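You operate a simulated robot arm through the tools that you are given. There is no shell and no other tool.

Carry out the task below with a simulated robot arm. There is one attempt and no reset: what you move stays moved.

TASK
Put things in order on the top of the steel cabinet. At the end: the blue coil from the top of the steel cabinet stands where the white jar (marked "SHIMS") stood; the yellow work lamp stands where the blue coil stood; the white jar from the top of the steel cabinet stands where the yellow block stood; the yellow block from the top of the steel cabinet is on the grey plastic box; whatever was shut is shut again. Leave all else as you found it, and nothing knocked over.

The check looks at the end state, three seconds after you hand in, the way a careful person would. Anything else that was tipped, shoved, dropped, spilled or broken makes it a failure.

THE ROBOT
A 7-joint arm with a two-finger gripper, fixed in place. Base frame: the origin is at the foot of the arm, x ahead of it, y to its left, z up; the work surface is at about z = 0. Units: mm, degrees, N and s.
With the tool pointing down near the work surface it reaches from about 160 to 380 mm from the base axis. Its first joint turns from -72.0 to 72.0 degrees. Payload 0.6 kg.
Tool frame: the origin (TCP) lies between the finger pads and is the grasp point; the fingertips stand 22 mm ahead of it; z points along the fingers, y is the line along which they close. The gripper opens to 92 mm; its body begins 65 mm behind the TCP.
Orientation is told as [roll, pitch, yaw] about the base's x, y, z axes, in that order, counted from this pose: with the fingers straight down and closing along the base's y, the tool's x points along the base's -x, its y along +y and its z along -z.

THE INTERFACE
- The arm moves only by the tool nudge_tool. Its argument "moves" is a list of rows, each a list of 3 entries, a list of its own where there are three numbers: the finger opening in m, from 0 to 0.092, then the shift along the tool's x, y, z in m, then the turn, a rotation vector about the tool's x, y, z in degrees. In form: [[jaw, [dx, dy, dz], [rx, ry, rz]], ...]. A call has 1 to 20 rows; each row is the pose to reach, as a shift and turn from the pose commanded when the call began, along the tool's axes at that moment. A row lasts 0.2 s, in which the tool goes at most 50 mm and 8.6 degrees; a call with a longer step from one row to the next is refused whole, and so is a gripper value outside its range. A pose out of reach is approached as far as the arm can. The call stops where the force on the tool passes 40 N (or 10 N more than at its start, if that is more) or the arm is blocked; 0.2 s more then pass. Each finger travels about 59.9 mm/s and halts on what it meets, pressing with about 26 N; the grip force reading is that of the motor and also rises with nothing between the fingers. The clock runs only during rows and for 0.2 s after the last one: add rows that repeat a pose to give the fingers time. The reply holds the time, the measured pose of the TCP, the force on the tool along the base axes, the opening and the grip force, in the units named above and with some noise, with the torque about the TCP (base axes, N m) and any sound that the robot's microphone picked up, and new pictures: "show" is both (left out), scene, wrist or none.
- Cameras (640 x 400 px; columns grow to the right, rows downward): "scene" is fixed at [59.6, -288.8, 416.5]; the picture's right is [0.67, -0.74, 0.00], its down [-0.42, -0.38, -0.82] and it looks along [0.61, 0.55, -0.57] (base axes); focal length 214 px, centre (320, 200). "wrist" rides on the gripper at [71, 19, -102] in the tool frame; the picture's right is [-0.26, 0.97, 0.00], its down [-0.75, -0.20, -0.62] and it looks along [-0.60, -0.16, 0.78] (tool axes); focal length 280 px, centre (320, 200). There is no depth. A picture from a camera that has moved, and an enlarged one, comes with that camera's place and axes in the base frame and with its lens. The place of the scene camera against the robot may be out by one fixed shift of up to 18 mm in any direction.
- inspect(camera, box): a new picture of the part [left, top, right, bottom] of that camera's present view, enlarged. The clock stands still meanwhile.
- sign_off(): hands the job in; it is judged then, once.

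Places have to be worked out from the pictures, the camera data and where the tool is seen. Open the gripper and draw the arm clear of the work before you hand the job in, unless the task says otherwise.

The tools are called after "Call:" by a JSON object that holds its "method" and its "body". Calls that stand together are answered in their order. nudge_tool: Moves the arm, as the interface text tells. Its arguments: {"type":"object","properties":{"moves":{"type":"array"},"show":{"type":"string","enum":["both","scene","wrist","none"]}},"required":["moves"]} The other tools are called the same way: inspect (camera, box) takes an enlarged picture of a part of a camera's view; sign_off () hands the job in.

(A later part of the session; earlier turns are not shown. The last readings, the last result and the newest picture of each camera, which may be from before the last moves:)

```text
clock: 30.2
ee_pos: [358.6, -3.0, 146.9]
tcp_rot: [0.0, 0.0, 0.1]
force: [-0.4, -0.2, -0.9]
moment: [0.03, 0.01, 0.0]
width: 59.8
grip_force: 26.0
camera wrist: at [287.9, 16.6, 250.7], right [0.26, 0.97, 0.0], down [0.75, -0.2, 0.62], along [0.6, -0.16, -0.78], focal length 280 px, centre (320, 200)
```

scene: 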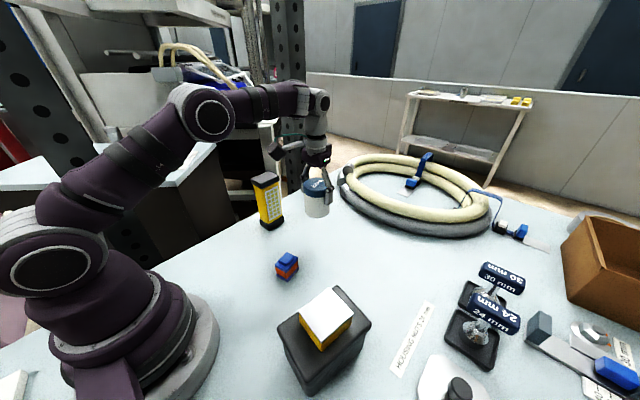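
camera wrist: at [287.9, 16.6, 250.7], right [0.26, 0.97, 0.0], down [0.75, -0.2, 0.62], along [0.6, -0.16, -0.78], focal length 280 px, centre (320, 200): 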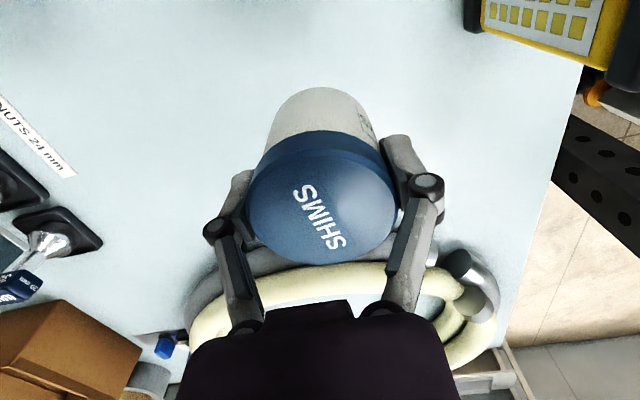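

The jar is over the target; I correct 2 mm toward -y and lower to a few mm above the surface.

Call:
{"method": "nudge_tool", "body": {"moves": [[0.05, [0, -0.002, 0.02], [0, 0, 0]], [0.05, [0, -0.002, 0.04], [0, 0, 0]], [0.05, [0, -0.002, 0.06], [0, 0, 0]], [0.05, [0, -0.002, 0.075], [0, 0, 0]], [0.05, [0, -0.002, 0.084], [0, 0, 0]], [0.05, [0, -0.002, 0.084], [0, 0, 0]]]}}

Call:
{"method": "inspect", "body": {"camera": "scene", "box": [280, 190, 360, 260]}}

```text
clock: 31.6
ee_pos: [357.2, -6.3, 65.4]
tcp_rot: [0.0, -0.1, 0.0]
force: [0.9, 0.5, -1.4]
moment: [0.03, -0.04, 0.03]
width: 59.2
grip_force: 26.1
camera wrist: at [287.3, 13.5, 166.8], right [0.26, 0.97, 0.0], down [0.75, -0.2, 0.62], along [0.6, -0.16, -0.78], focal length 280 px, centre (320, 200)
```

scene: 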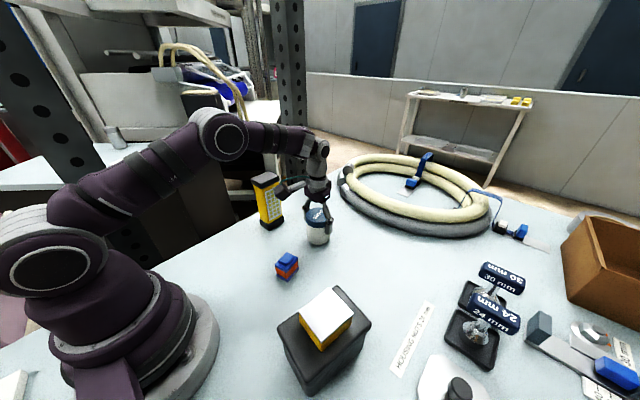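
wrist: 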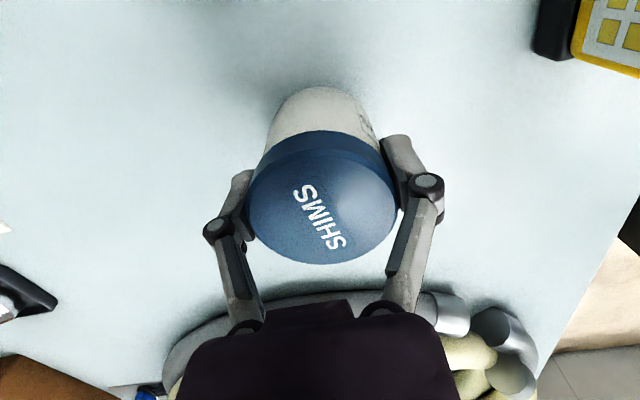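

```text
5.71 times, centred on (320, 225) of scene
camera zoom: at [59.6, -288.8, 416.5], right [0.67, -0.74, 0.0], down [-0.42, -0.38, -0.82], along [0.61, 0.55, -0.57], focal length 1226 px, centre (320, 57)
```

zoom: 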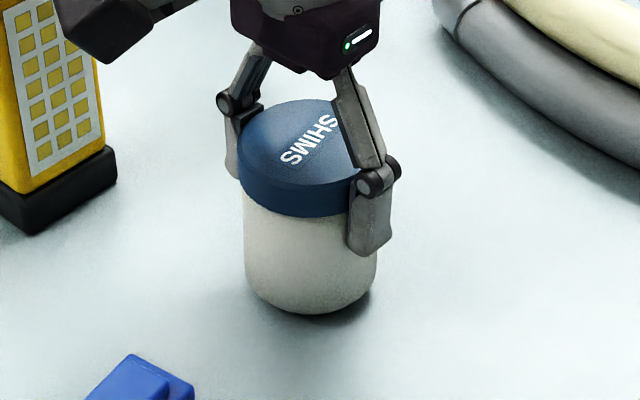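

About 8 mm remain (TCP z ≈ 65 against 57 when it stood). I lower in small steps, correcting 1 mm in y, and watch for contact.

Call:
{"method": "nudge_tool", "body": {"moves": [[0.05, [0, 0.001, 0.002], [0, 0, 0]], [0.05, [0, 0.001, 0.004], [0, 0, 0]], [0.05, [0, 0.001, 0.006], [0, 0, 0]], [0.05, [0, 0.001, 0.006], [0, 0, 0]]], "show": "none"}}

Call:
{"method": "nudge_tool", "body": {"moves": [[0.05, [0, 0, 0.001], [0, 0, 0]], [0.05, [0, 0, 0.001], [0, 0, 0]]], "show": "none"}}

```text
clock: 32.6
ee_pos: [358.2, -4.0, 59.6]
tcp_rot: [-0.1, 0.0, 0.0]
force: [0.1, 0.2, -0.8]
moment: [0.02, 0.01, 0.01]
width: 59.6
grip_force: 25.9
```

```text
clock: 33.2
ee_pos: [358.2, -4.4, 59.1]
tcp_rot: [0.0, 0.0, 0.0]
force: [-0.7, 0.4, -0.7]
moment: [-0.01, 0.02, 0.0]
width: 59.4
grip_force: 25.7
```

No contact yet at z ≈ 59; I keep stepping down 1 mm at a time.

Call:
{"method": "nudge_tool", "body": {"moves": [[0.05, [0, 0, 0.001], [0, 0, 0]], [0.05, [0, 0, 0.001], [0, 0, 0]]], "show": "none"}}

Call:
{"method": "nudge_tool", "body": {"moves": [[0.05, [0, 0, 0.001], [0, 0, 0]], [0.05, [0, 0, 0.001], [0, 0, 0]]], "show": "none"}}

```text
clock: 33.8
ee_pos: [360.3, -4.7, 56.7]
tcp_rot: [0.0, 0.0, 0.1]
force: [-1.8, 0.7, 6.0]
moment: [0.16, -0.01, 0.06]
width: 59.3
grip_force: 25.8
```

```text
clock: 34.4
ee_pos: [359.8, -5.8, 56.9]
tcp_rot: [0.0, -0.1, 0.1]
force: [1.2, 1.9, 14.7]
moment: [0.08, -0.18, 0.08]
width: 59.6
grip_force: 26.2
```

The jar is on the surface (about 15 N). I open fully and rise straight up.

Call:
{"method": "nudge_tool", "body": {"moves": [[0.05, [0, 0, -0.001], [0, 0, 0]], [0.065, [0, 0, -0.001], [0, 0, 0]], [0.08, [0, 0, -0.001], [0, 0, 0]], [0.092, [0, 0, -0.001], [0, 0, 0]], [0.092, [0, 0, -0.001], [0, 0, 0]], [0.092, [0, 0, -0.001], [0, 0, 0]], [0.092, [0, 0, -0.02], [0, 0, 0]], [0.092, [0, 0, -0.045], [0, 0, 0]], [0.092, [0, 0, -0.075], [0, 0, 0]], [0.092, [0, 0, -0.105], [0, 0, 0]], [0.092, [0, 0, -0.135], [0, 0, 0]], [0.092, [0, 0, -0.135], [0, 0, 0]]]}}

Call:
{"method": "inspect", "body": {"camera": "scene", "box": [240, 190, 360, 290]}}

Call:
{"method": "inspect", "body": {"camera": "wrist", "box": [250, 30, 390, 150]}}

```text
clock: 37.0
ee_pos: [358.6, -3.6, 193.6]
tcp_rot: [0.0, 0.0, 0.1]
force: [0.0, -0.4, 0.5]
moment: [-0.02, 0.0, 0.0]
width: 92.2
grip_force: 0.0
camera wrist: at [287.7, 15.2, 295.3], right [0.26, 0.97, 0.0], down [0.75, -0.2, 0.62], along [0.6, -0.16, -0.78], focal length 280 px, centre (320, 200)
```

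scene: 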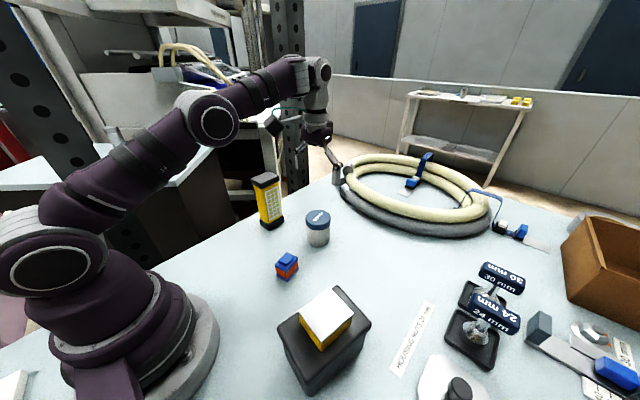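
wrist: 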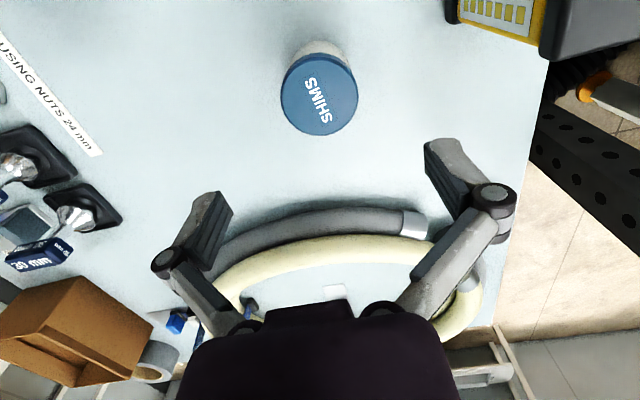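

```text
4.00 times, centred on (300, 240) of scene
camera zoom: at [59.6, -288.8, 416.5], right [0.67, -0.74, 0.0], down [-0.42, -0.38, -0.82], along [0.61, 0.55, -0.57], focal length 858 px, centre (400, 40)
```

zoom: 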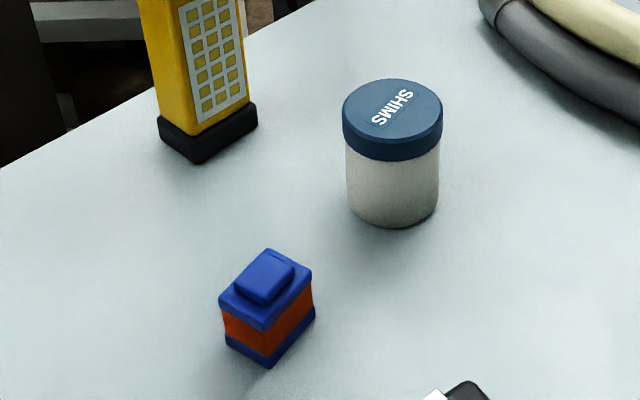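

```text
3.33 times, centred on (320, 90) of wrist
camera zoom: at [287.7, 15.2, 295.3], right [0.26, 0.97, 0.0], down [0.75, -0.2, 0.62], along [0.6, -0.16, -0.78], focal length 935 px, centre (320, 567)
```

zoom: 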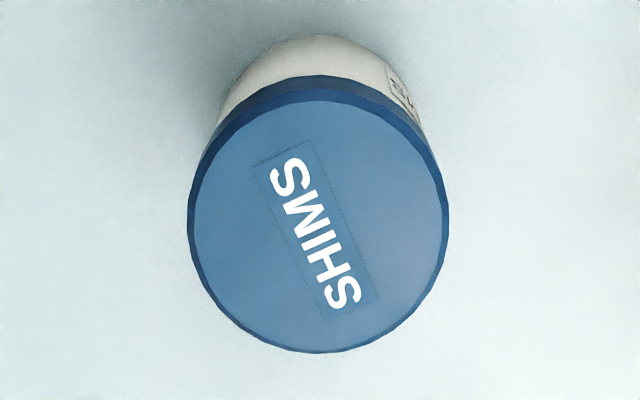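

The jar stands upright near (358.5,-4), within about 1.5 mm of the block's old centre. Now I move above the blue coil to measure it.

Call:
{"method": "nudge_tool", "body": {"moves": [[0.092, [0.02, -0.004, 0], [0, 0, 0]], [0.092, [0.045, -0.009, 0], [0, 0, 0]], [0.092, [0.07, -0.014, 0.01], [0, 0, 0]], [0.092, [0.095, -0.019, 0.02], [0, 0, 0]], [0.092, [0.112, -0.022, 0.03], [0, 0, 0]], [0.092, [0.112, -0.022, 0.03], [0, 0, 0]]], "show": "wrist"}}

Call:
{"method": "inspect", "body": {"camera": "wrist", "box": [260, 20, 380, 140]}}

Call:
{"method": "inspect", "body": {"camera": "scene", "box": [260, 240, 320, 295]}}

```text
clock: 38.4
ee_pos: [247.2, -26.6, 162.7]
tcp_rot: [-0.1, 0.1, -0.1]
force: [-0.2, 0.2, 0.5]
moment: [0.0, 0.02, 0.01]
width: 91.8
grip_force: 0.0
camera wrist: at [175.1, -7.4, 264.8], right [0.26, 0.97, 0.0], down [0.75, -0.2, 0.63], along [0.6, -0.16, -0.78], focal length 280 px, centre (320, 200)
```

wrist: 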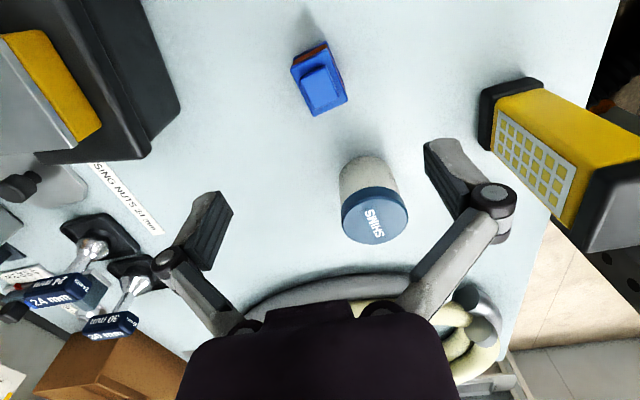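

```text
3.33 times, centred on (320, 80) of wrist
camera zoom: at [175.1, -7.4, 264.8], right [0.26, 0.97, 0.0], down [0.75, -0.2, 0.63], along [0.6, -0.16, -0.78], focal length 935 px, centre (320, 600)
```

zoom: 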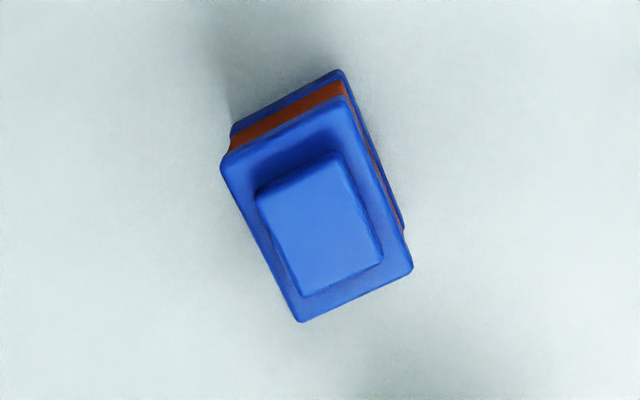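

```text
7.27 times, centred on (290, 268) of scene
camera zoom: at [59.6, -288.8, 416.5], right [0.67, -0.74, 0.0], down [-0.42, -0.38, -0.82], along [0.61, 0.55, -0.57], focal length 1560 px, centre (538, -291)
```

zoom: 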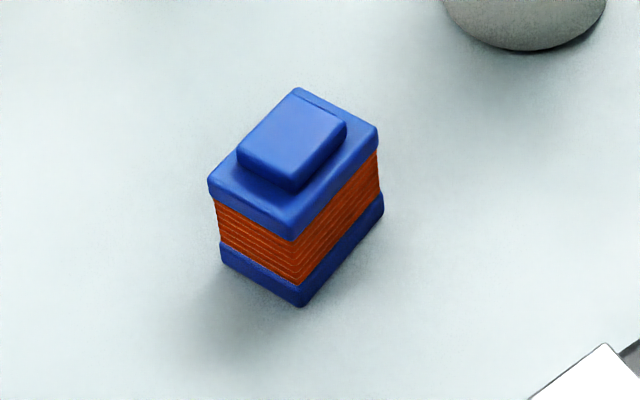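

The coil is a spool about 43 × 32 mm, flange top z ≈ 31, centre (240,-25), turned about +9°. I rotate to that yaw and descend to z ≈ 75 over it to check.

Call:
{"method": "nudge_tool", "body": {"moves": [[0.092, [0.002, 0.0005, 0.02], [0, 0, -3]], [0.092, [0.004, 0.001, 0.04], [0, 0, -6]], [0.092, [0.0063, 0.0015, 0.06], [0, 0, -9.3]], [0.092, [0.0063, 0.0015, 0.08], [0, 0, -9.3]], [0.092, [0.0063, 0.0015, 0.088], [0, 0, -9.3]], [0.092, [0.0063, 0.0015, 0.088], [0, 0, -9.3]]], "show": "wrist"}}

Call:
{"method": "inspect", "body": {"camera": "wrist", "box": [240, 60, 400, 180]}}

```text
clock: 39.8
ee_pos: [240.9, -25.4, 74.1]
tcp_rot: [0.0, 0.0, 9.2]
force: [-0.6, -0.1, -1.1]
moment: [-0.02, 0.03, -0.01]
width: 92.0
grip_force: 0.0
camera wrist: at [168.7, -17.9, 176.5], right [0.1, 0.99, 0.0], down [0.78, -0.08, 0.63], along [0.62, -0.06, -0.78], focal length 280 px, centre (320, 200)
```

wrist: 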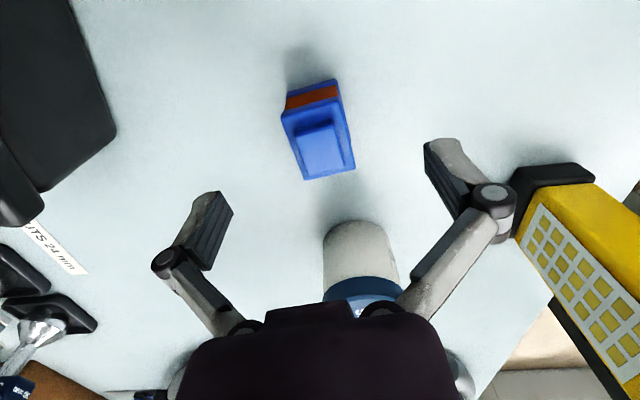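

```text
3.33 times, centred on (320, 120) of wrist
camera zoom: at [168.7, -17.9, 176.5], right [0.1, 0.99, 0.0], down [0.78, -0.08, 0.63], along [0.62, -0.06, -0.78], focal length 935 px, centre (320, 467)
```

zoom: 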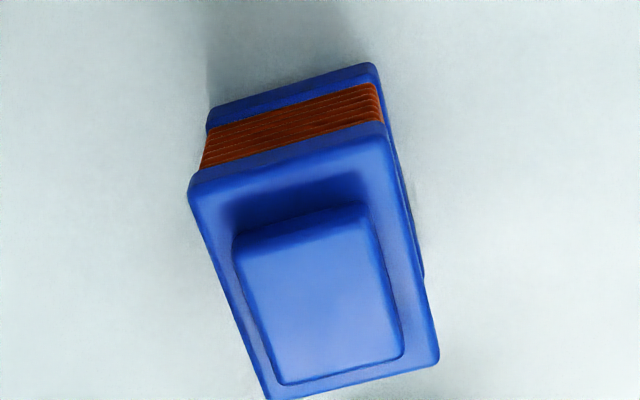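

The coil is centred and square between the fingers; its place is about (241.3,-25). I descend to z ≈ 25 and close on the flanges.

Call:
{"method": "nudge_tool", "body": {"moves": [[0.092, [0, 0, 0.02], [0, 0, 0]], [0.092, [0, 0, 0.038], [0, 0, 0]], [0.092, [0, 0, 0.049], [0, 0, 0]], [0.092, [0, 0, 0.049], [0, 0, 0]], [0.075, [0, 0, 0.049], [0, 0, 0]], [0.055, [0, 0, 0.049], [0, 0, 0]], [0.035, [0, 0, 0.049], [0, 0, 0]], [0.025, [0, 0, 0.049], [0, 0, 0]], [0.025, [0, 0, 0.049], [0, 0, 0]], [0.025, [0, 0, 0.049], [0, 0, 0]]]}}

Call:
{"method": "inspect", "body": {"camera": "wrist", "box": [220, 80, 420, 260]}}

```text
clock: 42.0
ee_pos: [240.6, -24.4, 25.7]
tcp_rot: [0.0, 0.0, 9.4]
force: [-0.7, -0.2, 1.0]
moment: [0.05, 0.02, 0.0]
width: 31.3
grip_force: 26.2
camera wrist: at [168.4, -17.4, 127.5], right [0.1, 0.99, 0.0], down [0.78, -0.08, 0.63], along [0.62, -0.06, -0.78], focal length 280 px, centre (320, 200)
```

scene: 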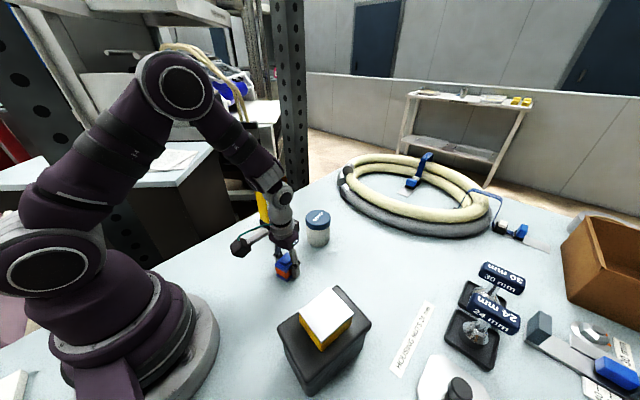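
wrist: 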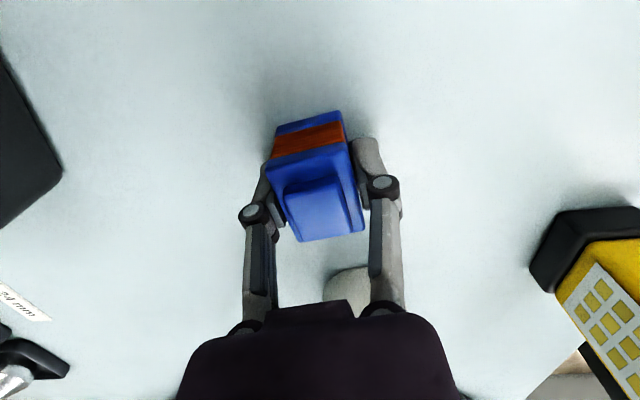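

```text
2.22 times, centred on (320, 170) of wrist
camera zoom: at [168.4, -17.4, 127.5], right [0.1, 0.99, 0.0], down [0.78, -0.08, 0.63], along [0.62, -0.06, -0.78], focal length 623 px, centre (320, 267)
```

zoom: 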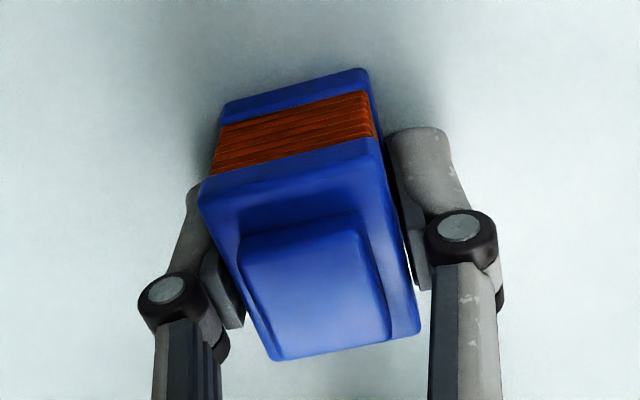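

Gripped at 31.3 mm with the coil centred on the TCP at (241,-25). I lift and carry it to above the jar's old place (177.5,136.5).

Call:
{"method": "nudge_tool", "body": {"moves": [[0.025, [0, 0, -0.01], [0, 0, 0]], [0.025, [0, 0, -0.03], [0, 0, 0]], [0.025, [0, 0, -0.055], [0, 0, 0]], [0.025, [0.002, 0.01, -0.08], [0, 0, 0]], [0.025, [0.006, 0.028, -0.085], [0, 0, 0]], [0.025, [0.011, 0.05, -0.085], [0, 0, 0]], [0.025, [0.016, 0.073, -0.085], [0, 0, 0]], [0.025, [0.021, 0.096, -0.085], [0, 0, 0]], [0.025, [0.026, 0.12, -0.085], [0, 0, 0]], [0.025, [0.031, 0.143, -0.085], [0, 0, 0]], [0.025, [0.0347, 0.16, -0.085], [0, 0, 0]], [0.025, [0.0366, 0.1694, -0.085], [0, 0, 0]], [0.025, [0.0366, 0.1694, -0.085], [0, 0, 0]]]}}

```text
clock: 44.8
ee_pos: [177.8, 136.2, 108.5]
tcp_rot: [0.0, 0.1, 9.3]
force: [0.1, -0.2, -1.6]
moment: [0.03, -0.01, 0.03]
width: 31.5
grip_force: 26.4
camera wrist: at [104.5, 143.4, 210.8], right [0.1, 0.99, 0.0], down [0.78, -0.08, 0.63], along [0.62, -0.06, -0.78], focal length 280 px, centre (320, 200)
```

scene: 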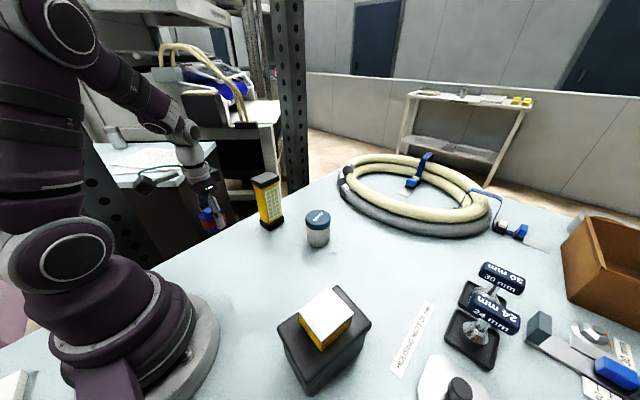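
wrist: 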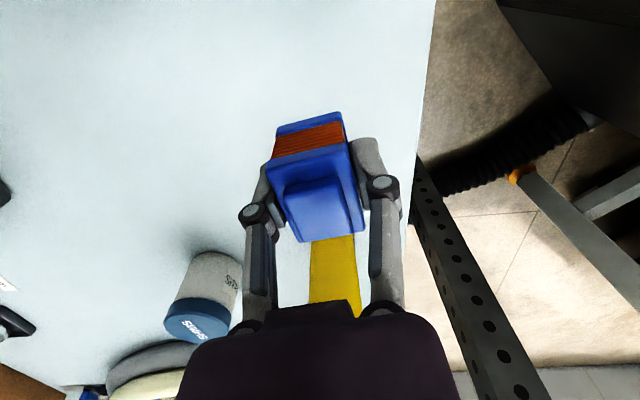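

It hangs right over (177.6,136.2). I lower to about 6 mm above the surface, then step down to contact.

Call:
{"method": "nudge_tool", "body": {"moves": [[0.025, [0, 0, 0.02], [0, 0, 0]], [0.025, [0, 0, 0.04], [0, 0, 0]], [0.025, [0, 0, 0.058], [0, 0, 0]], [0.025, [0, 0, 0.071], [0, 0, 0]], [0.025, [0, 0, 0.076], [0, 0, 0]], [0.025, [0, 0, 0.076], [0, 0, 0]]], "show": "scene"}}

Call:
{"method": "nudge_tool", "body": {"moves": [[0.025, [0, 0, 0.002], [0, 0, 0]], [0.025, [0, 0, 0.004], [0, 0, 0]], [0.025, [0, 0, 0.005], [0, 0, 0]], [0.025, [0, 0, 0.005], [0, 0, 0]]], "show": "none"}}

```text
clock: 46.2
ee_pos: [177.9, 135.7, 34.3]
tcp_rot: [0.0, 0.0, 9.4]
force: [-0.7, 0.3, -1.1]
moment: [0.0, -0.01, -0.01]
width: 31.1
grip_force: 25.7
```

scene: 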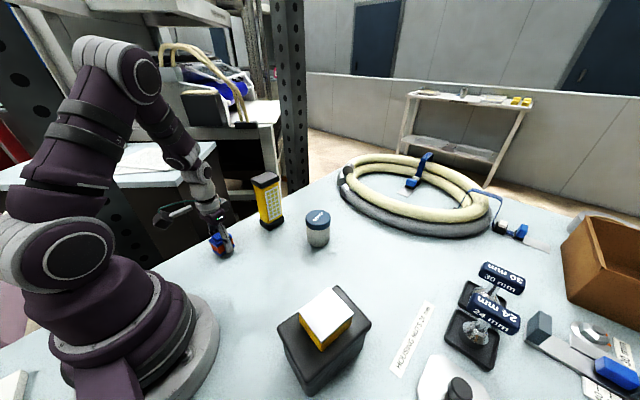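

```text
clock: 47.2
ee_pos: [176.4, 136.6, 29.2]
tcp_rot: [0.0, 0.1, 9.4]
force: [-0.3, 0.1, -1.7]
moment: [-0.04, -0.02, 0.0]
width: 31.3
grip_force: 26.0
```

Still free at z ≈ 29; I continue with 1 mm steps toward contact near 25.7.

Call:
{"method": "nudge_tool", "body": {"moves": [[0.025, [0, 0, 0.001], [0, 0, 0]], [0.025, [0, 0, 0.002], [0, 0, 0]], [0.025, [0, 0, 0.002], [0, 0, 0]]], "show": "none"}}

Call:
{"method": "nudge_tool", "body": {"moves": [[0.025, [0, 0, 0.001], [0, 0, 0]], [0.025, [0, 0, 0.0015], [0, 0, 0]], [0.025, [0, 0, 0.0015], [0, 0, 0]]], "show": "none"}}

```text
clock: 48.0
ee_pos: [177.4, 136.1, 27.1]
tcp_rot: [0.0, 0.1, 9.3]
force: [-0.2, 0.8, -1.3]
moment: [0.0, -0.01, 0.0]
width: 31.5
grip_force: 26.5
```

```text
clock: 48.8
ee_pos: [178.0, 136.3, 25.7]
tcp_rot: [0.1, -0.1, 9.2]
force: [-0.5, -3.0, 17.0]
moment: [-0.1, 0.04, 0.02]
width: 31.4
grip_force: 25.9
```

The coil has landed (z 25.7, 17 N). I ease off, open to 70 mm and rise straight up.

Call:
{"method": "nudge_tool", "body": {"moves": [[0.025, [0, 0, -0.001], [0, 0, 0]], [0.04, [0, 0, -0.001], [0, 0, 0]], [0.055, [0, 0, -0.001], [0, 0, 0]], [0.07, [0, 0, -0.001], [0, 0, 0]], [0.07, [0, 0, -0.001], [0, 0, 0]], [0.07, [0, 0, -0.015], [0, 0, 0]], [0.07, [0, 0, -0.04], [0, 0, 0]], [0.07, [0, 0, -0.07], [0, 0, 0]], [0.07, [0, 0, -0.1], [0, 0, 0]], [0.07, [0, 0, -0.13], [0, 0, 0]], [0.07, [0, 0, -0.16], [0, 0, 0]], [0.07, [0, 0, -0.18], [0, 0, 0]], [0.07, [0, 0, -0.18], [0, 0, 0]]]}}

Call:
{"method": "inspect", "body": {"camera": "scene", "box": [190, 165, 350, 275]}}

Call:
{"method": "inspect", "body": {"camera": "wrist", "box": [240, 20, 440, 300]}}

```text
clock: 51.6
ee_pos: [178.5, 135.7, 206.0]
tcp_rot: [0.0, 0.0, 9.4]
force: [-0.3, 0.0, 1.0]
moment: [0.01, 0.03, -0.04]
width: 69.9
grip_force: 0.1
camera wrist: at [105.7, 143.1, 307.9], right [0.1, 0.99, 0.0], down [0.78, -0.08, 0.63], along [0.62, -0.06, -0.78], focal length 280 px, centre (320, 200)
```

scene: 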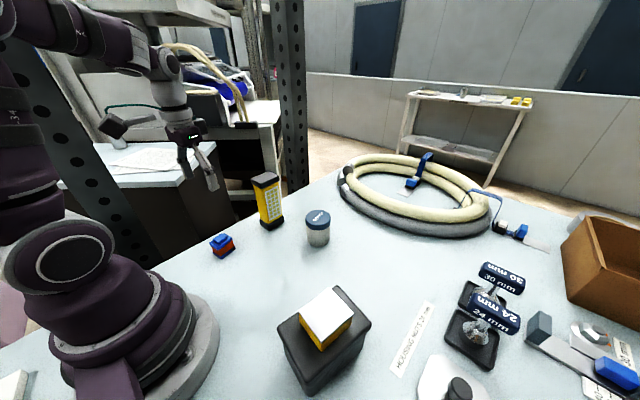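
wrist: 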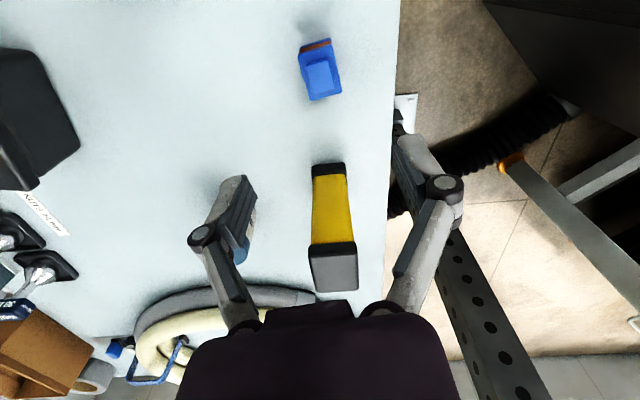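

```text
3.64 times, centred on (270, 220) of scene
camera zoom: at [59.6, -288.8, 416.5], right [0.67, -0.74, 0.0], down [-0.42, -0.38, -0.82], along [0.61, 0.55, -0.57], focal length 780 px, centre (502, 127)
```

zoom: 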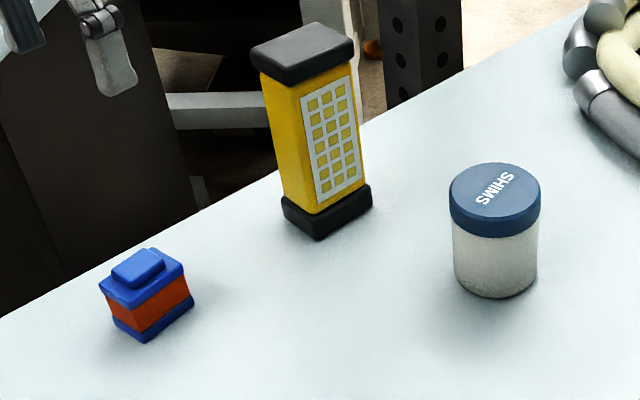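

```text
1.43 times, centred on (340, 160) of wrist
camera zoom: at [105.7, 143.1, 307.9], right [0.1, 0.99, 0.0], down [0.78, -0.08, 0.63], along [0.62, -0.06, -0.78], focal length 401 px, centre (291, 257)
```

zoom: 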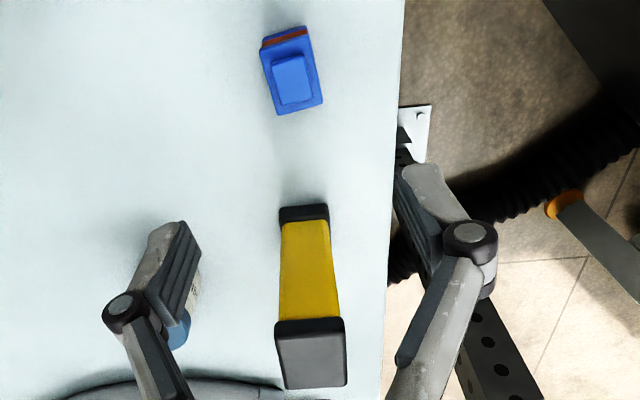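

The coil stands upright on the jar's old place. Now I rise a little and move toward the lamp for a look from above (fingertips well over its top).

Call:
{"method": "nudge_tool", "body": {"moves": [[0.08, [-0.008, -0.0015, -0.02], [0, 0, 0]], [0.092, [-0.025, -0.004, -0.028], [0, 0, 0]], [0.092, [-0.045, -0.008, -0.028], [0, 0, 0]], [0.092, [-0.065, -0.011, -0.028], [0, 0, 0]], [0.092, [-0.085, -0.0145, -0.028], [0, 0, 0]], [0.092, [-0.105, -0.018, -0.028], [0, 0, 0]], [0.092, [-0.105, -0.018, -0.028], [0, 0, 0]]]}}

Call:
{"method": "inspect", "body": {"camera": "wrist", "box": [220, 0, 420, 180]}}

```text
clock: 53.2
ee_pos: [284.7, 135.7, 232.2]
tcp_rot: [0.0, 0.0, 9.4]
force: [1.4, 0.3, 0.3]
moment: [-0.03, 0.01, 0.0]
width: 91.9
grip_force: 0.1
camera wrist: at [211.6, 143.4, 334.9], right [0.1, 0.99, 0.0], down [0.78, -0.08, 0.62], along [0.62, -0.06, -0.78], focal length 280 px, centre (320, 200)
```

scene: 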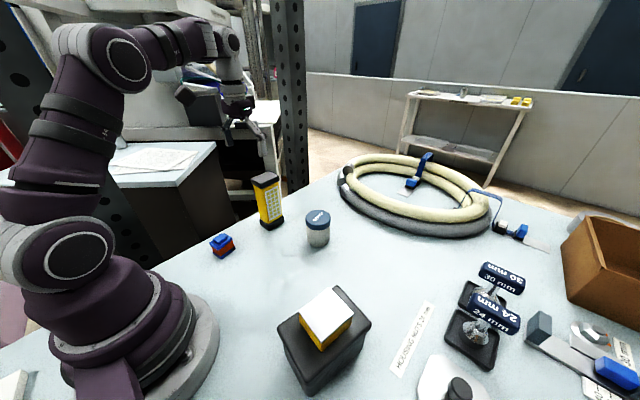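
wrist: 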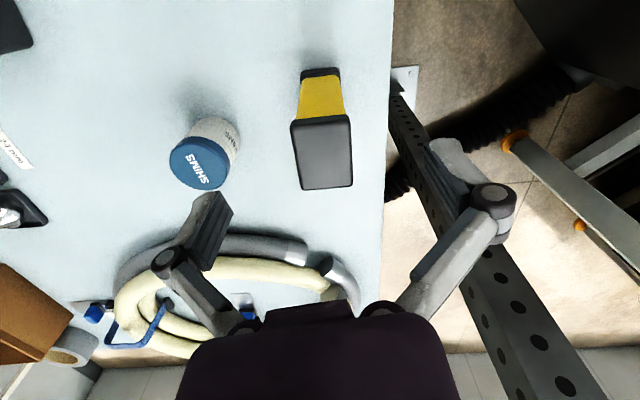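

```text
2.22 times, centred on (320, 90) of wrist
camera zoom: at [211.6, 143.4, 334.9], right [0.1, 0.99, 0.0], down [0.78, -0.08, 0.62], along [0.62, -0.06, -0.78], focal length 623 px, centre (320, 444)
```

zoom: 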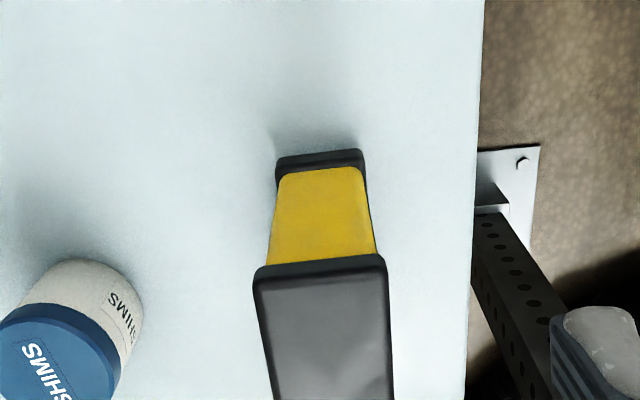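

The lamp's cap measures about 43 mm (along y) × 57 mm (along x), top z ≈ 142, centre near (322.5,135), square to the base axes. I turn back to yaw 0 and hover over it at z ≈ 192.

Call:
{"method": "nudge_tool", "body": {"moves": [[0.092, [-0.01, -0.002, 0.005], [0, 0, 3]], [0.092, [-0.02, -0.004, 0.015], [0, 0, 6]], [0.092, [-0.03, -0.006, 0.025], [0, 0, 9.3]], [0.092, [-0.037, -0.0069, 0.035], [0, 0, 9.3]], [0.092, [-0.037, -0.0069, 0.04], [0, 0, 9.3]], [0.092, [-0.037, -0.0069, 0.04], [0, 0, 9.3]]]}}

Call:
{"method": "inspect", "body": {"camera": "wrist", "box": [220, 40, 420, 220]}}

```text
clock: 54.6
ee_pos: [323.0, 133.6, 193.5]
tcp_rot: [0.0, 0.0, 0.0]
force: [-0.3, 0.8, 0.0]
moment: [0.02, 0.01, -0.03]
width: 92.1
grip_force: 0.1
camera wrist: at [250.7, 153.3, 295.5], right [0.26, 0.97, 0.0], down [0.75, -0.2, 0.62], along [0.6, -0.16, -0.78], focal length 280 px, centre (320, 200)
```

scene: 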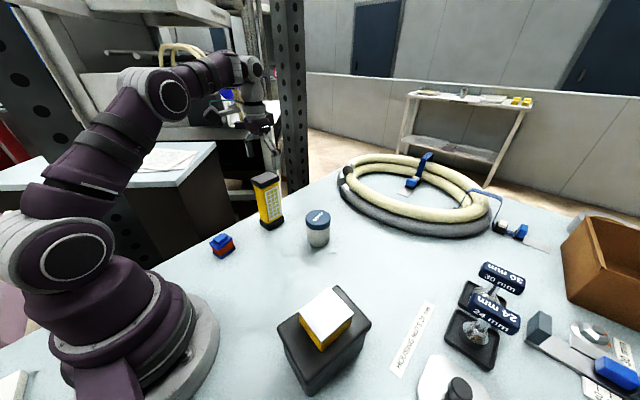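
wrist: 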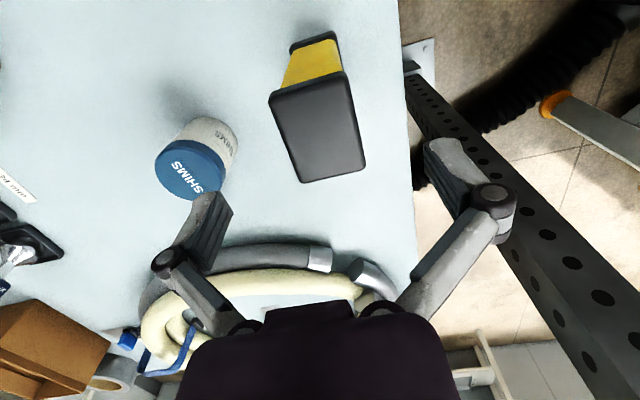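

```text
2.22 times, centred on (320, 130) of wrist
camera zoom: at [250.7, 153.3, 295.5], right [0.26, 0.97, 0.0], down [0.75, -0.2, 0.62], along [0.6, -0.16, -0.78], focal length 623 px, centre (320, 356)
```

zoom: 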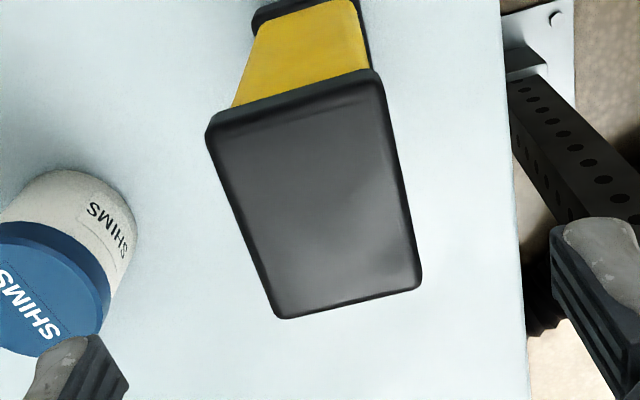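

The lamp's top is centred and square under the TCP. I descend to z ≈ 125, so the cap lies between the pads, and close.

Call:
{"method": "nudge_tool", "body": {"moves": [[0.092, [0, 0.0005, 0.02], [0, 0, 0]], [0.092, [0, 0.0005, 0.04], [0, 0, 0]], [0.092, [0, 0.0005, 0.058], [0, 0, 0]], [0.092, [0, 0.0005, 0.068], [0, 0, 0]], [0.092, [0, 0.0005, 0.068], [0, 0, 0]], [0.075, [0, 0.0005, 0.068], [0, 0, 0]], [0.06, [0, 0.0005, 0.068], [0, 0, 0]], [0.045, [0, 0.0005, 0.068], [0, 0, 0]], [0.032, [0, 0.0005, 0.068], [0, 0, 0]], [0.032, [0, 0.0005, 0.068], [0, 0, 0]], [0.032, [0, 0.0005, 0.068], [0, 0, 0]]]}}

Call:
{"method": "inspect", "body": {"camera": "scene", "box": [220, 130, 330, 240]}}

Call:
{"method": "inspect", "body": {"camera": "wrist", "box": [200, 60, 440, 300]}}

```text
clock: 57.0
ee_pos: [321.2, 134.6, 125.9]
tcp_rot: [0.0, 0.0, 0.0]
force: [0.8, -0.7, 1.2]
moment: [0.02, -0.14, 0.0]
width: 42.6
grip_force: 25.7
camera wrist: at [250.4, 153.4, 227.5], right [0.26, 0.97, 0.0], down [0.75, -0.2, 0.62], along [0.6, -0.16, -0.78], focal length 280 px, centre (320, 200)
```

scene: 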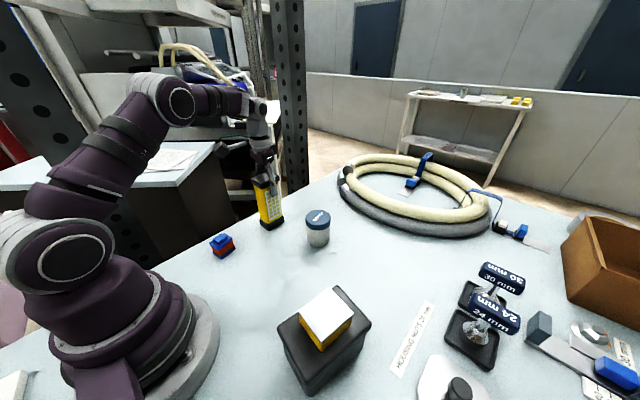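
wrist: 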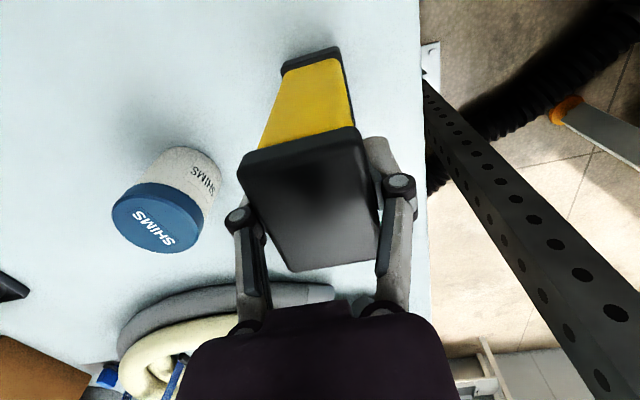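

```text
3.64 times, centred on (275, 185) of scene
camera zoom: at [59.6, -288.8, 416.5], right [0.67, -0.74, 0.0], down [-0.42, -0.38, -0.82], along [0.61, 0.55, -0.57], focal length 780 px, centre (484, 254)
```

zoom: 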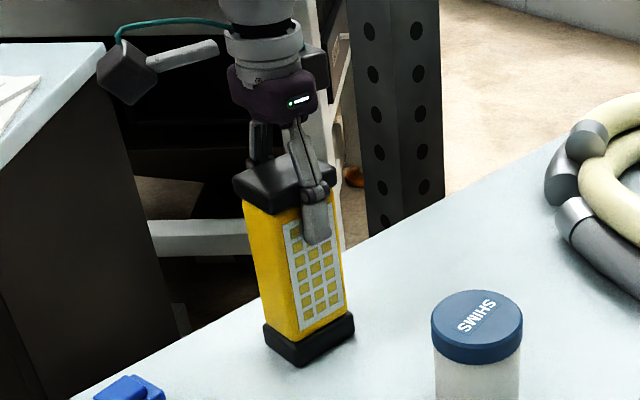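

```text
1.67 times, centred on (320, 180) of wrist
camera zoom: at [250.4, 153.4, 227.5], right [0.26, 0.97, 0.0], down [0.75, -0.2, 0.62], along [0.6, -0.16, -0.78], focal length 467 px, centre (320, 233)
```

zoom: 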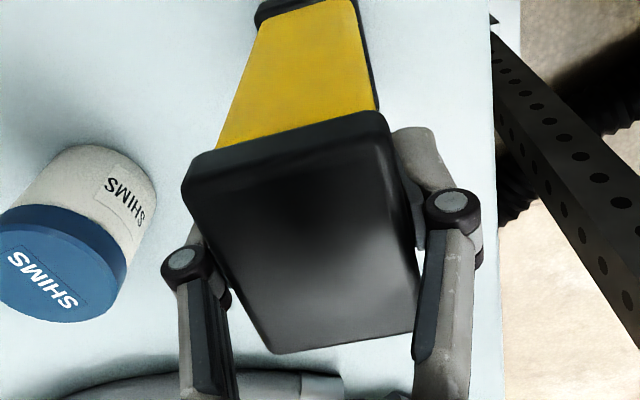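

Gripped at 42.6 mm on the cap with little force. I lift 75 mm gently, then carry it to above the coil's old place (241,-25).

Call:
{"method": "nudge_tool", "body": {"moves": [[0.032, [0, 0, -0.006], [0, 0, 0]], [0.032, [0, 0, -0.018], [0, 0, 0]], [0.032, [0, 0, -0.033], [0, 0, 0]], [0.032, [0, 0, -0.05], [0, 0, 0]], [0.032, [0, 0, -0.066], [0, 0, 0]], [0.032, [0, 0, -0.075], [0, 0, 0]], [0.032, [0, 0, -0.075], [0, 0, 0]]]}}

```text
clock: 58.6
ee_pos: [320.5, 133.7, 200.9]
tcp_rot: [0.0, 0.0, 0.2]
force: [-0.2, 0.5, -4.0]
moment: [-0.02, 0.02, 0.0]
width: 42.2
grip_force: 26.5
camera wrist: at [249.9, 152.8, 302.2], right [0.26, 0.97, 0.0], down [0.75, -0.2, 0.62], along [0.6, -0.16, -0.78], focal length 280 px, centre (320, 200)
```

scene: 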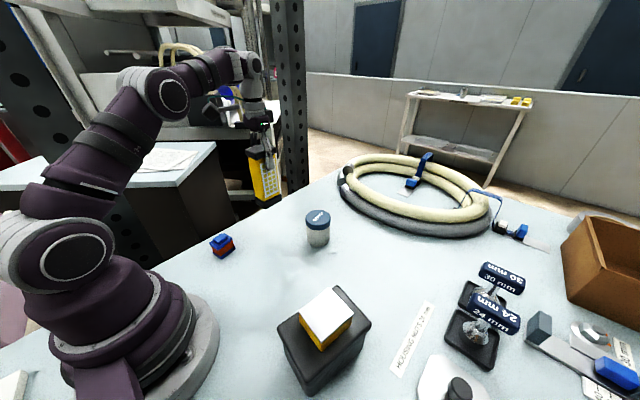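
wrist: 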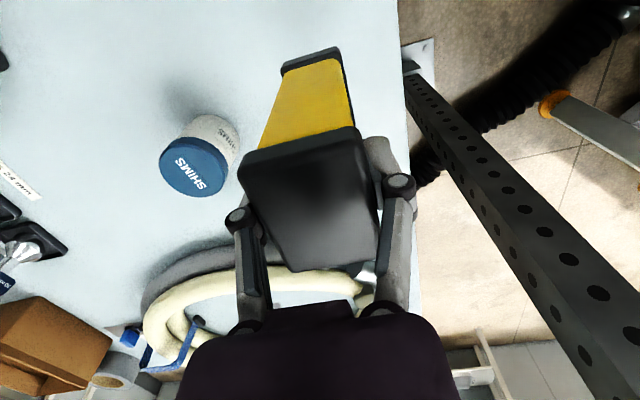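

The lamp hangs straight, about 4 N. I carry it smoothly to over (241,-25), staying clear of the jar.

Call:
{"method": "nudge_tool", "body": {"moves": [[0.032, [0.005, -0.01, 0], [0, 0, 0]], [0.032, [0.013, -0.026, 0], [0, 0, 0]], [0.032, [0.022, -0.044, 0], [0, 0, 0]], [0.032, [0.032, -0.063, 0], [0, 0, 0]], [0.032, [0.042, -0.082, 0], [0, 0, 0]], [0.032, [0.052, -0.101, 0], [0, 0, 0]], [0.032, [0.061, -0.12, 0], [0, 0, 0]], [0.032, [0.07, -0.137, 0], [0, 0, 0]], [0.032, [0.076, -0.15, 0], [0, 0, 0]], [0.032, [0.0808, -0.159, 0], [0, 0, 0]], [0.032, [0.0808, -0.159, 0], [0, 0, 0]]]}}

```text
clock: 61.0
ee_pos: [239.7, -24.0, 199.3]
tcp_rot: [0.0, 0.0, 0.1]
force: [-0.6, -0.1, -1.8]
moment: [-0.01, 0.03, -0.01]
width: 42.2
grip_force: 25.7
camera wrist: at [169.5, -6.0, 301.8], right [0.26, 0.97, 0.0], down [0.75, -0.2, 0.62], along [0.6, -0.16, -0.78], focal length 280 px, centre (320, 200)
```

scene: 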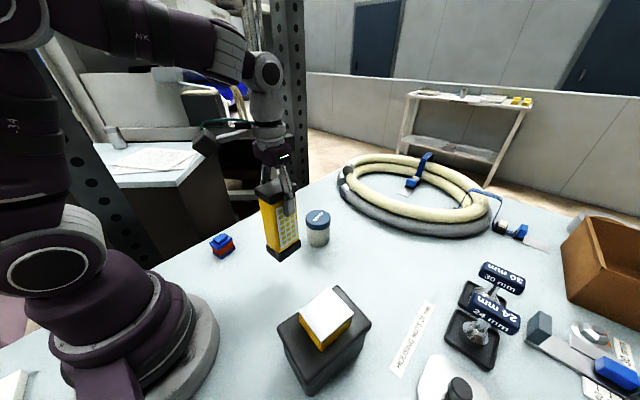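
wrist: 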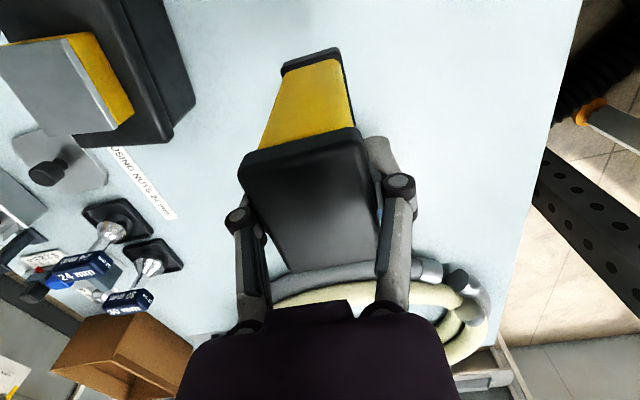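

The lamp is over the spot. I lower to about 5 mm above the surface, then step to contact.

Call:
{"method": "nudge_tool", "body": {"moves": [[0.032, [0, -0.0005, 0.012], [0, 0, 0]], [0.032, [0, -0.0005, 0.027], [0, 0, 0]], [0.032, [0, -0.0005, 0.042], [0, 0, 0]], [0.032, [0, -0.0005, 0.055], [0, 0, 0]], [0.032, [0, -0.0005, 0.064], [0, 0, 0]], [0.032, [0, -0.0005, 0.069], [0, 0, 0]], [0.032, [0, -0.0005, 0.069], [0, 0, 0]]]}}

Call:
{"method": "inspect", "body": {"camera": "scene", "box": [230, 170, 350, 290]}}

```text
clock: 62.6
ee_pos: [239.8, -24.3, 131.5]
tcp_rot: [0.0, 0.0, 0.1]
force: [-0.2, -0.3, -3.0]
moment: [0.02, -0.01, 0.01]
width: 42.3
grip_force: 25.9
camera wrist: at [168.5, -6.1, 233.9], right [0.26, 0.97, 0.0], down [0.75, -0.2, 0.62], along [0.6, -0.16, -0.78], focal length 280 px, centre (320, 200)
```

scene: 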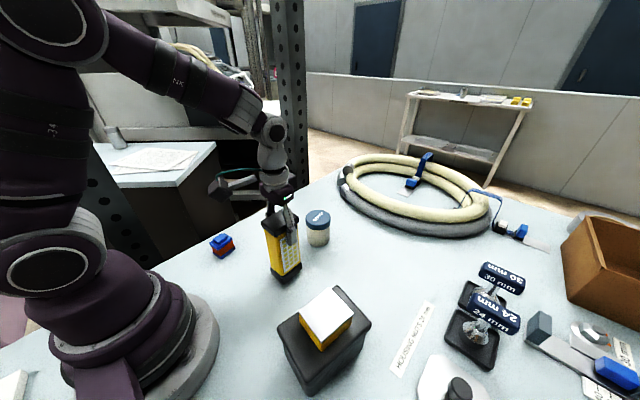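
wrist: 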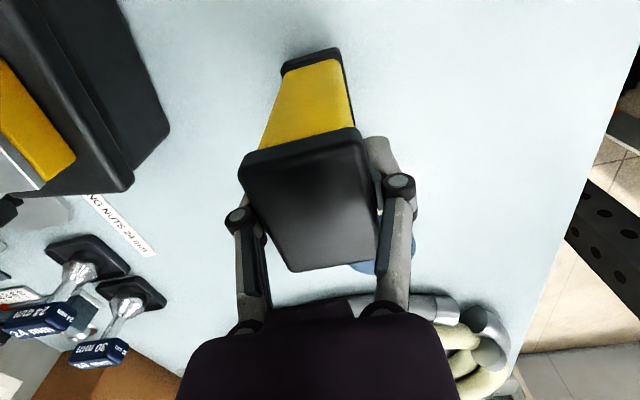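

```text
3.33 times, centred on (290, 230) of scene
camera zoom: at [59.6, -288.8, 416.5], right [0.67, -0.74, 0.0], down [-0.42, -0.38, -0.82], along [0.61, 0.55, -0.57], focal length 715 px, centre (420, 100)
```

zoom: 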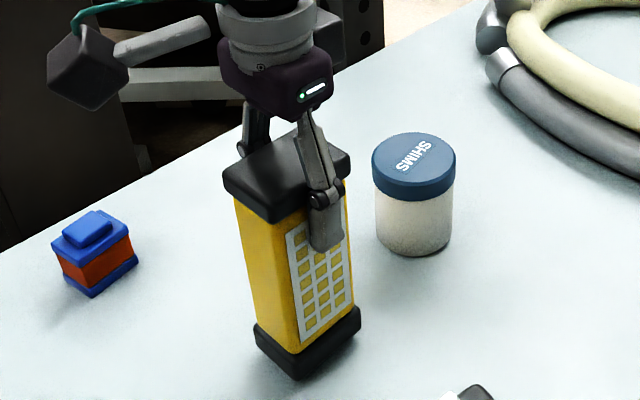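

The lamp is upright a few mm above the surface. I step down 1-2 mm at a time until the force rises.

Call:
{"method": "nudge_tool", "body": {"moves": [[0.032, [0, 0, 0.0015], [0, 0, 0]], [0.032, [0, 0, 0.003], [0, 0, 0]], [0.032, [0, 0, 0.004], [0, 0, 0]], [0.032, [0, 0, 0.004], [0, 0, 0]]], "show": "none"}}

Call:
{"method": "nudge_tool", "body": {"moves": [[0.032, [0, 0, 0.0007], [0, 0, 0]], [0.032, [0, 0, 0.0013], [0, 0, 0]], [0.032, [0, 0, 0.0013], [0, 0, 0]]], "show": "none"}}

```text
clock: 63.6
ee_pos: [240.2, -23.9, 126.6]
tcp_rot: [0.0, 0.0, 0.0]
force: [0.4, 0.6, -3.0]
moment: [0.0, -0.02, 0.03]
width: 42.6
grip_force: 26.2
```

```text
clock: 64.4
ee_pos: [240.4, -24.2, 126.5]
tcp_rot: [0.1, 0.0, 0.0]
force: [-0.6, -0.7, -2.7]
moment: [0.0, 0.04, -0.02]
width: 42.2
grip_force: 25.7
```

No contact yet at z ≈ 126.5; I go on by single millimetres.

Call:
{"method": "nudge_tool", "body": {"moves": [[0.032, [0, 0, 0.0005], [0, 0, 0]], [0.032, [0, 0, 0.001], [0, 0, 0]], [0.032, [0, 0, 0.001], [0, 0, 0]]], "show": "none"}}

Call:
{"method": "nudge_tool", "body": {"moves": [[0.032, [0, 0, 0.0005], [0, 0, 0]], [0.032, [0, 0, 0.001], [0, 0, 0]], [0.032, [0, 0, 0.001], [0, 0, 0]]], "show": "none"}}

```text
clock: 65.2
ee_pos: [240.9, -24.3, 124.6]
tcp_rot: [-0.1, 0.0, 0.0]
force: [-2.0, 0.8, 4.4]
moment: [-0.14, 0.1, -0.04]
width: 42.7
grip_force: 26.4
```

```text
clock: 66.0
ee_pos: [240.1, -24.3, 123.5]
tcp_rot: [0.0, -0.2, 0.1]
force: [1.3, 4.0, 15.3]
moment: [-0.02, -0.19, 0.05]
width: 42.8
grip_force: 26.2
```

The lamp is standing on the surface (15 N). I relax 1 mm, open the fingers fully, wait, then rise straight up.

Call:
{"method": "nudge_tool", "body": {"moves": [[0.032, [0, 0, -0.001], [0, 0, 0]], [0.042, [0, 0, -0.001], [0, 0, 0]], [0.048, [0, 0, -0.001], [0, 0, 0]], [0.06, [0, 0, -0.001], [0, 0, 0]], [0.075, [0, 0, -0.001], [0, 0, 0]], [0.092, [0, 0, -0.001], [0, 0, 0]], [0.092, [0, 0, -0.001], [0, 0, 0]], [0.092, [0, 0, -0.001], [0, 0, 0]], [0.092, [0, 0, -0.012], [0, 0, 0]], [0.092, [0, 0, -0.03], [0, 0, 0]], [0.092, [0, 0, -0.055], [0, 0, 0]], [0.092, [0, 0, -0.085], [0, 0, 0]], [0.092, [0, 0, -0.11], [0, 0, 0]], [0.092, [0, 0, -0.11], [0, 0, 0]]]}}

Call:
{"method": "inspect", "body": {"camera": "scene", "box": [190, 180, 390, 390]}}

Call:
{"method": "inspect", "body": {"camera": "wrist", "box": [220, 20, 420, 200]}}

```text
clock: 69.0
ee_pos: [241.4, -26.3, 234.5]
tcp_rot: [-0.1, 0.0, 0.0]
force: [0.2, 0.8, -0.3]
moment: [0.01, 0.09, 0.0]
width: 91.9
grip_force: 0.0
camera wrist: at [170.8, -7.2, 336.4], right [0.26, 0.97, 0.0], down [0.75, -0.2, 0.62], along [0.6, -0.16, -0.78], focal length 280 px, centre (320, 200)
```

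scene: 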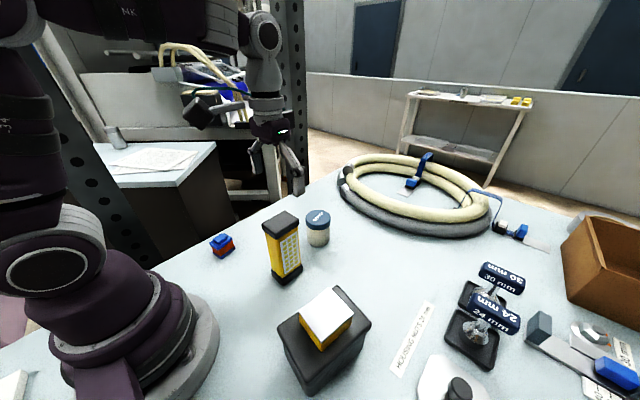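
wrist: 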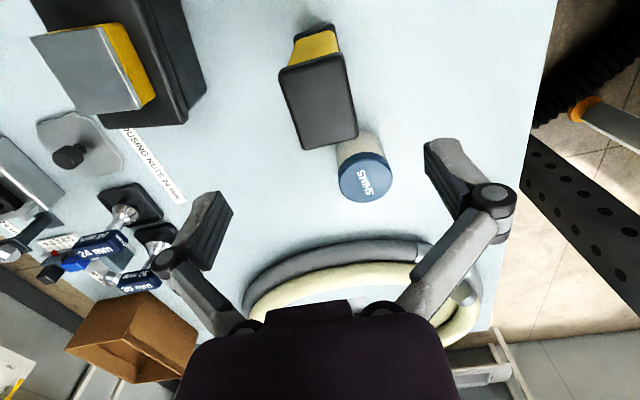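

```text
1.90 times, centred on (290, 285) of scene
camera zoom: at [59.6, -288.8, 416.5], right [0.67, -0.74, 0.0], down [-0.42, -0.38, -0.82], along [0.61, 0.55, -0.57], focal length 408 px, centre (377, 38)
```

zoom: 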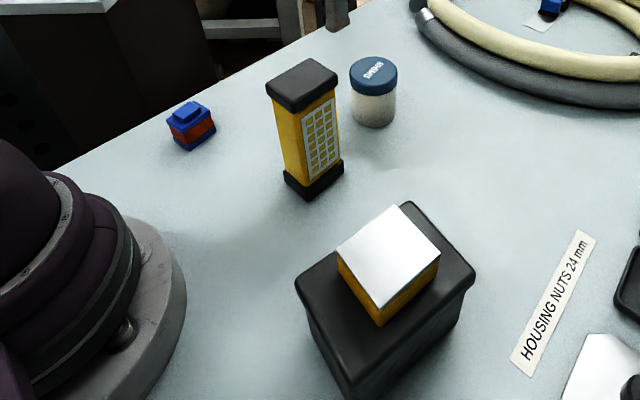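

```text
2.22 times, centred on (320, 110) of wrist
camera zoom: at [170.8, -7.2, 336.4], right [0.26, 0.97, 0.0], down [0.75, -0.2, 0.62], along [0.6, -0.16, -0.78], focal length 623 px, centre (320, 400)
```

zoom: 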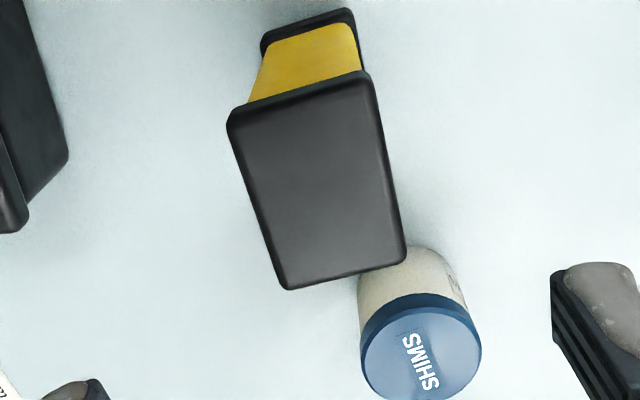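

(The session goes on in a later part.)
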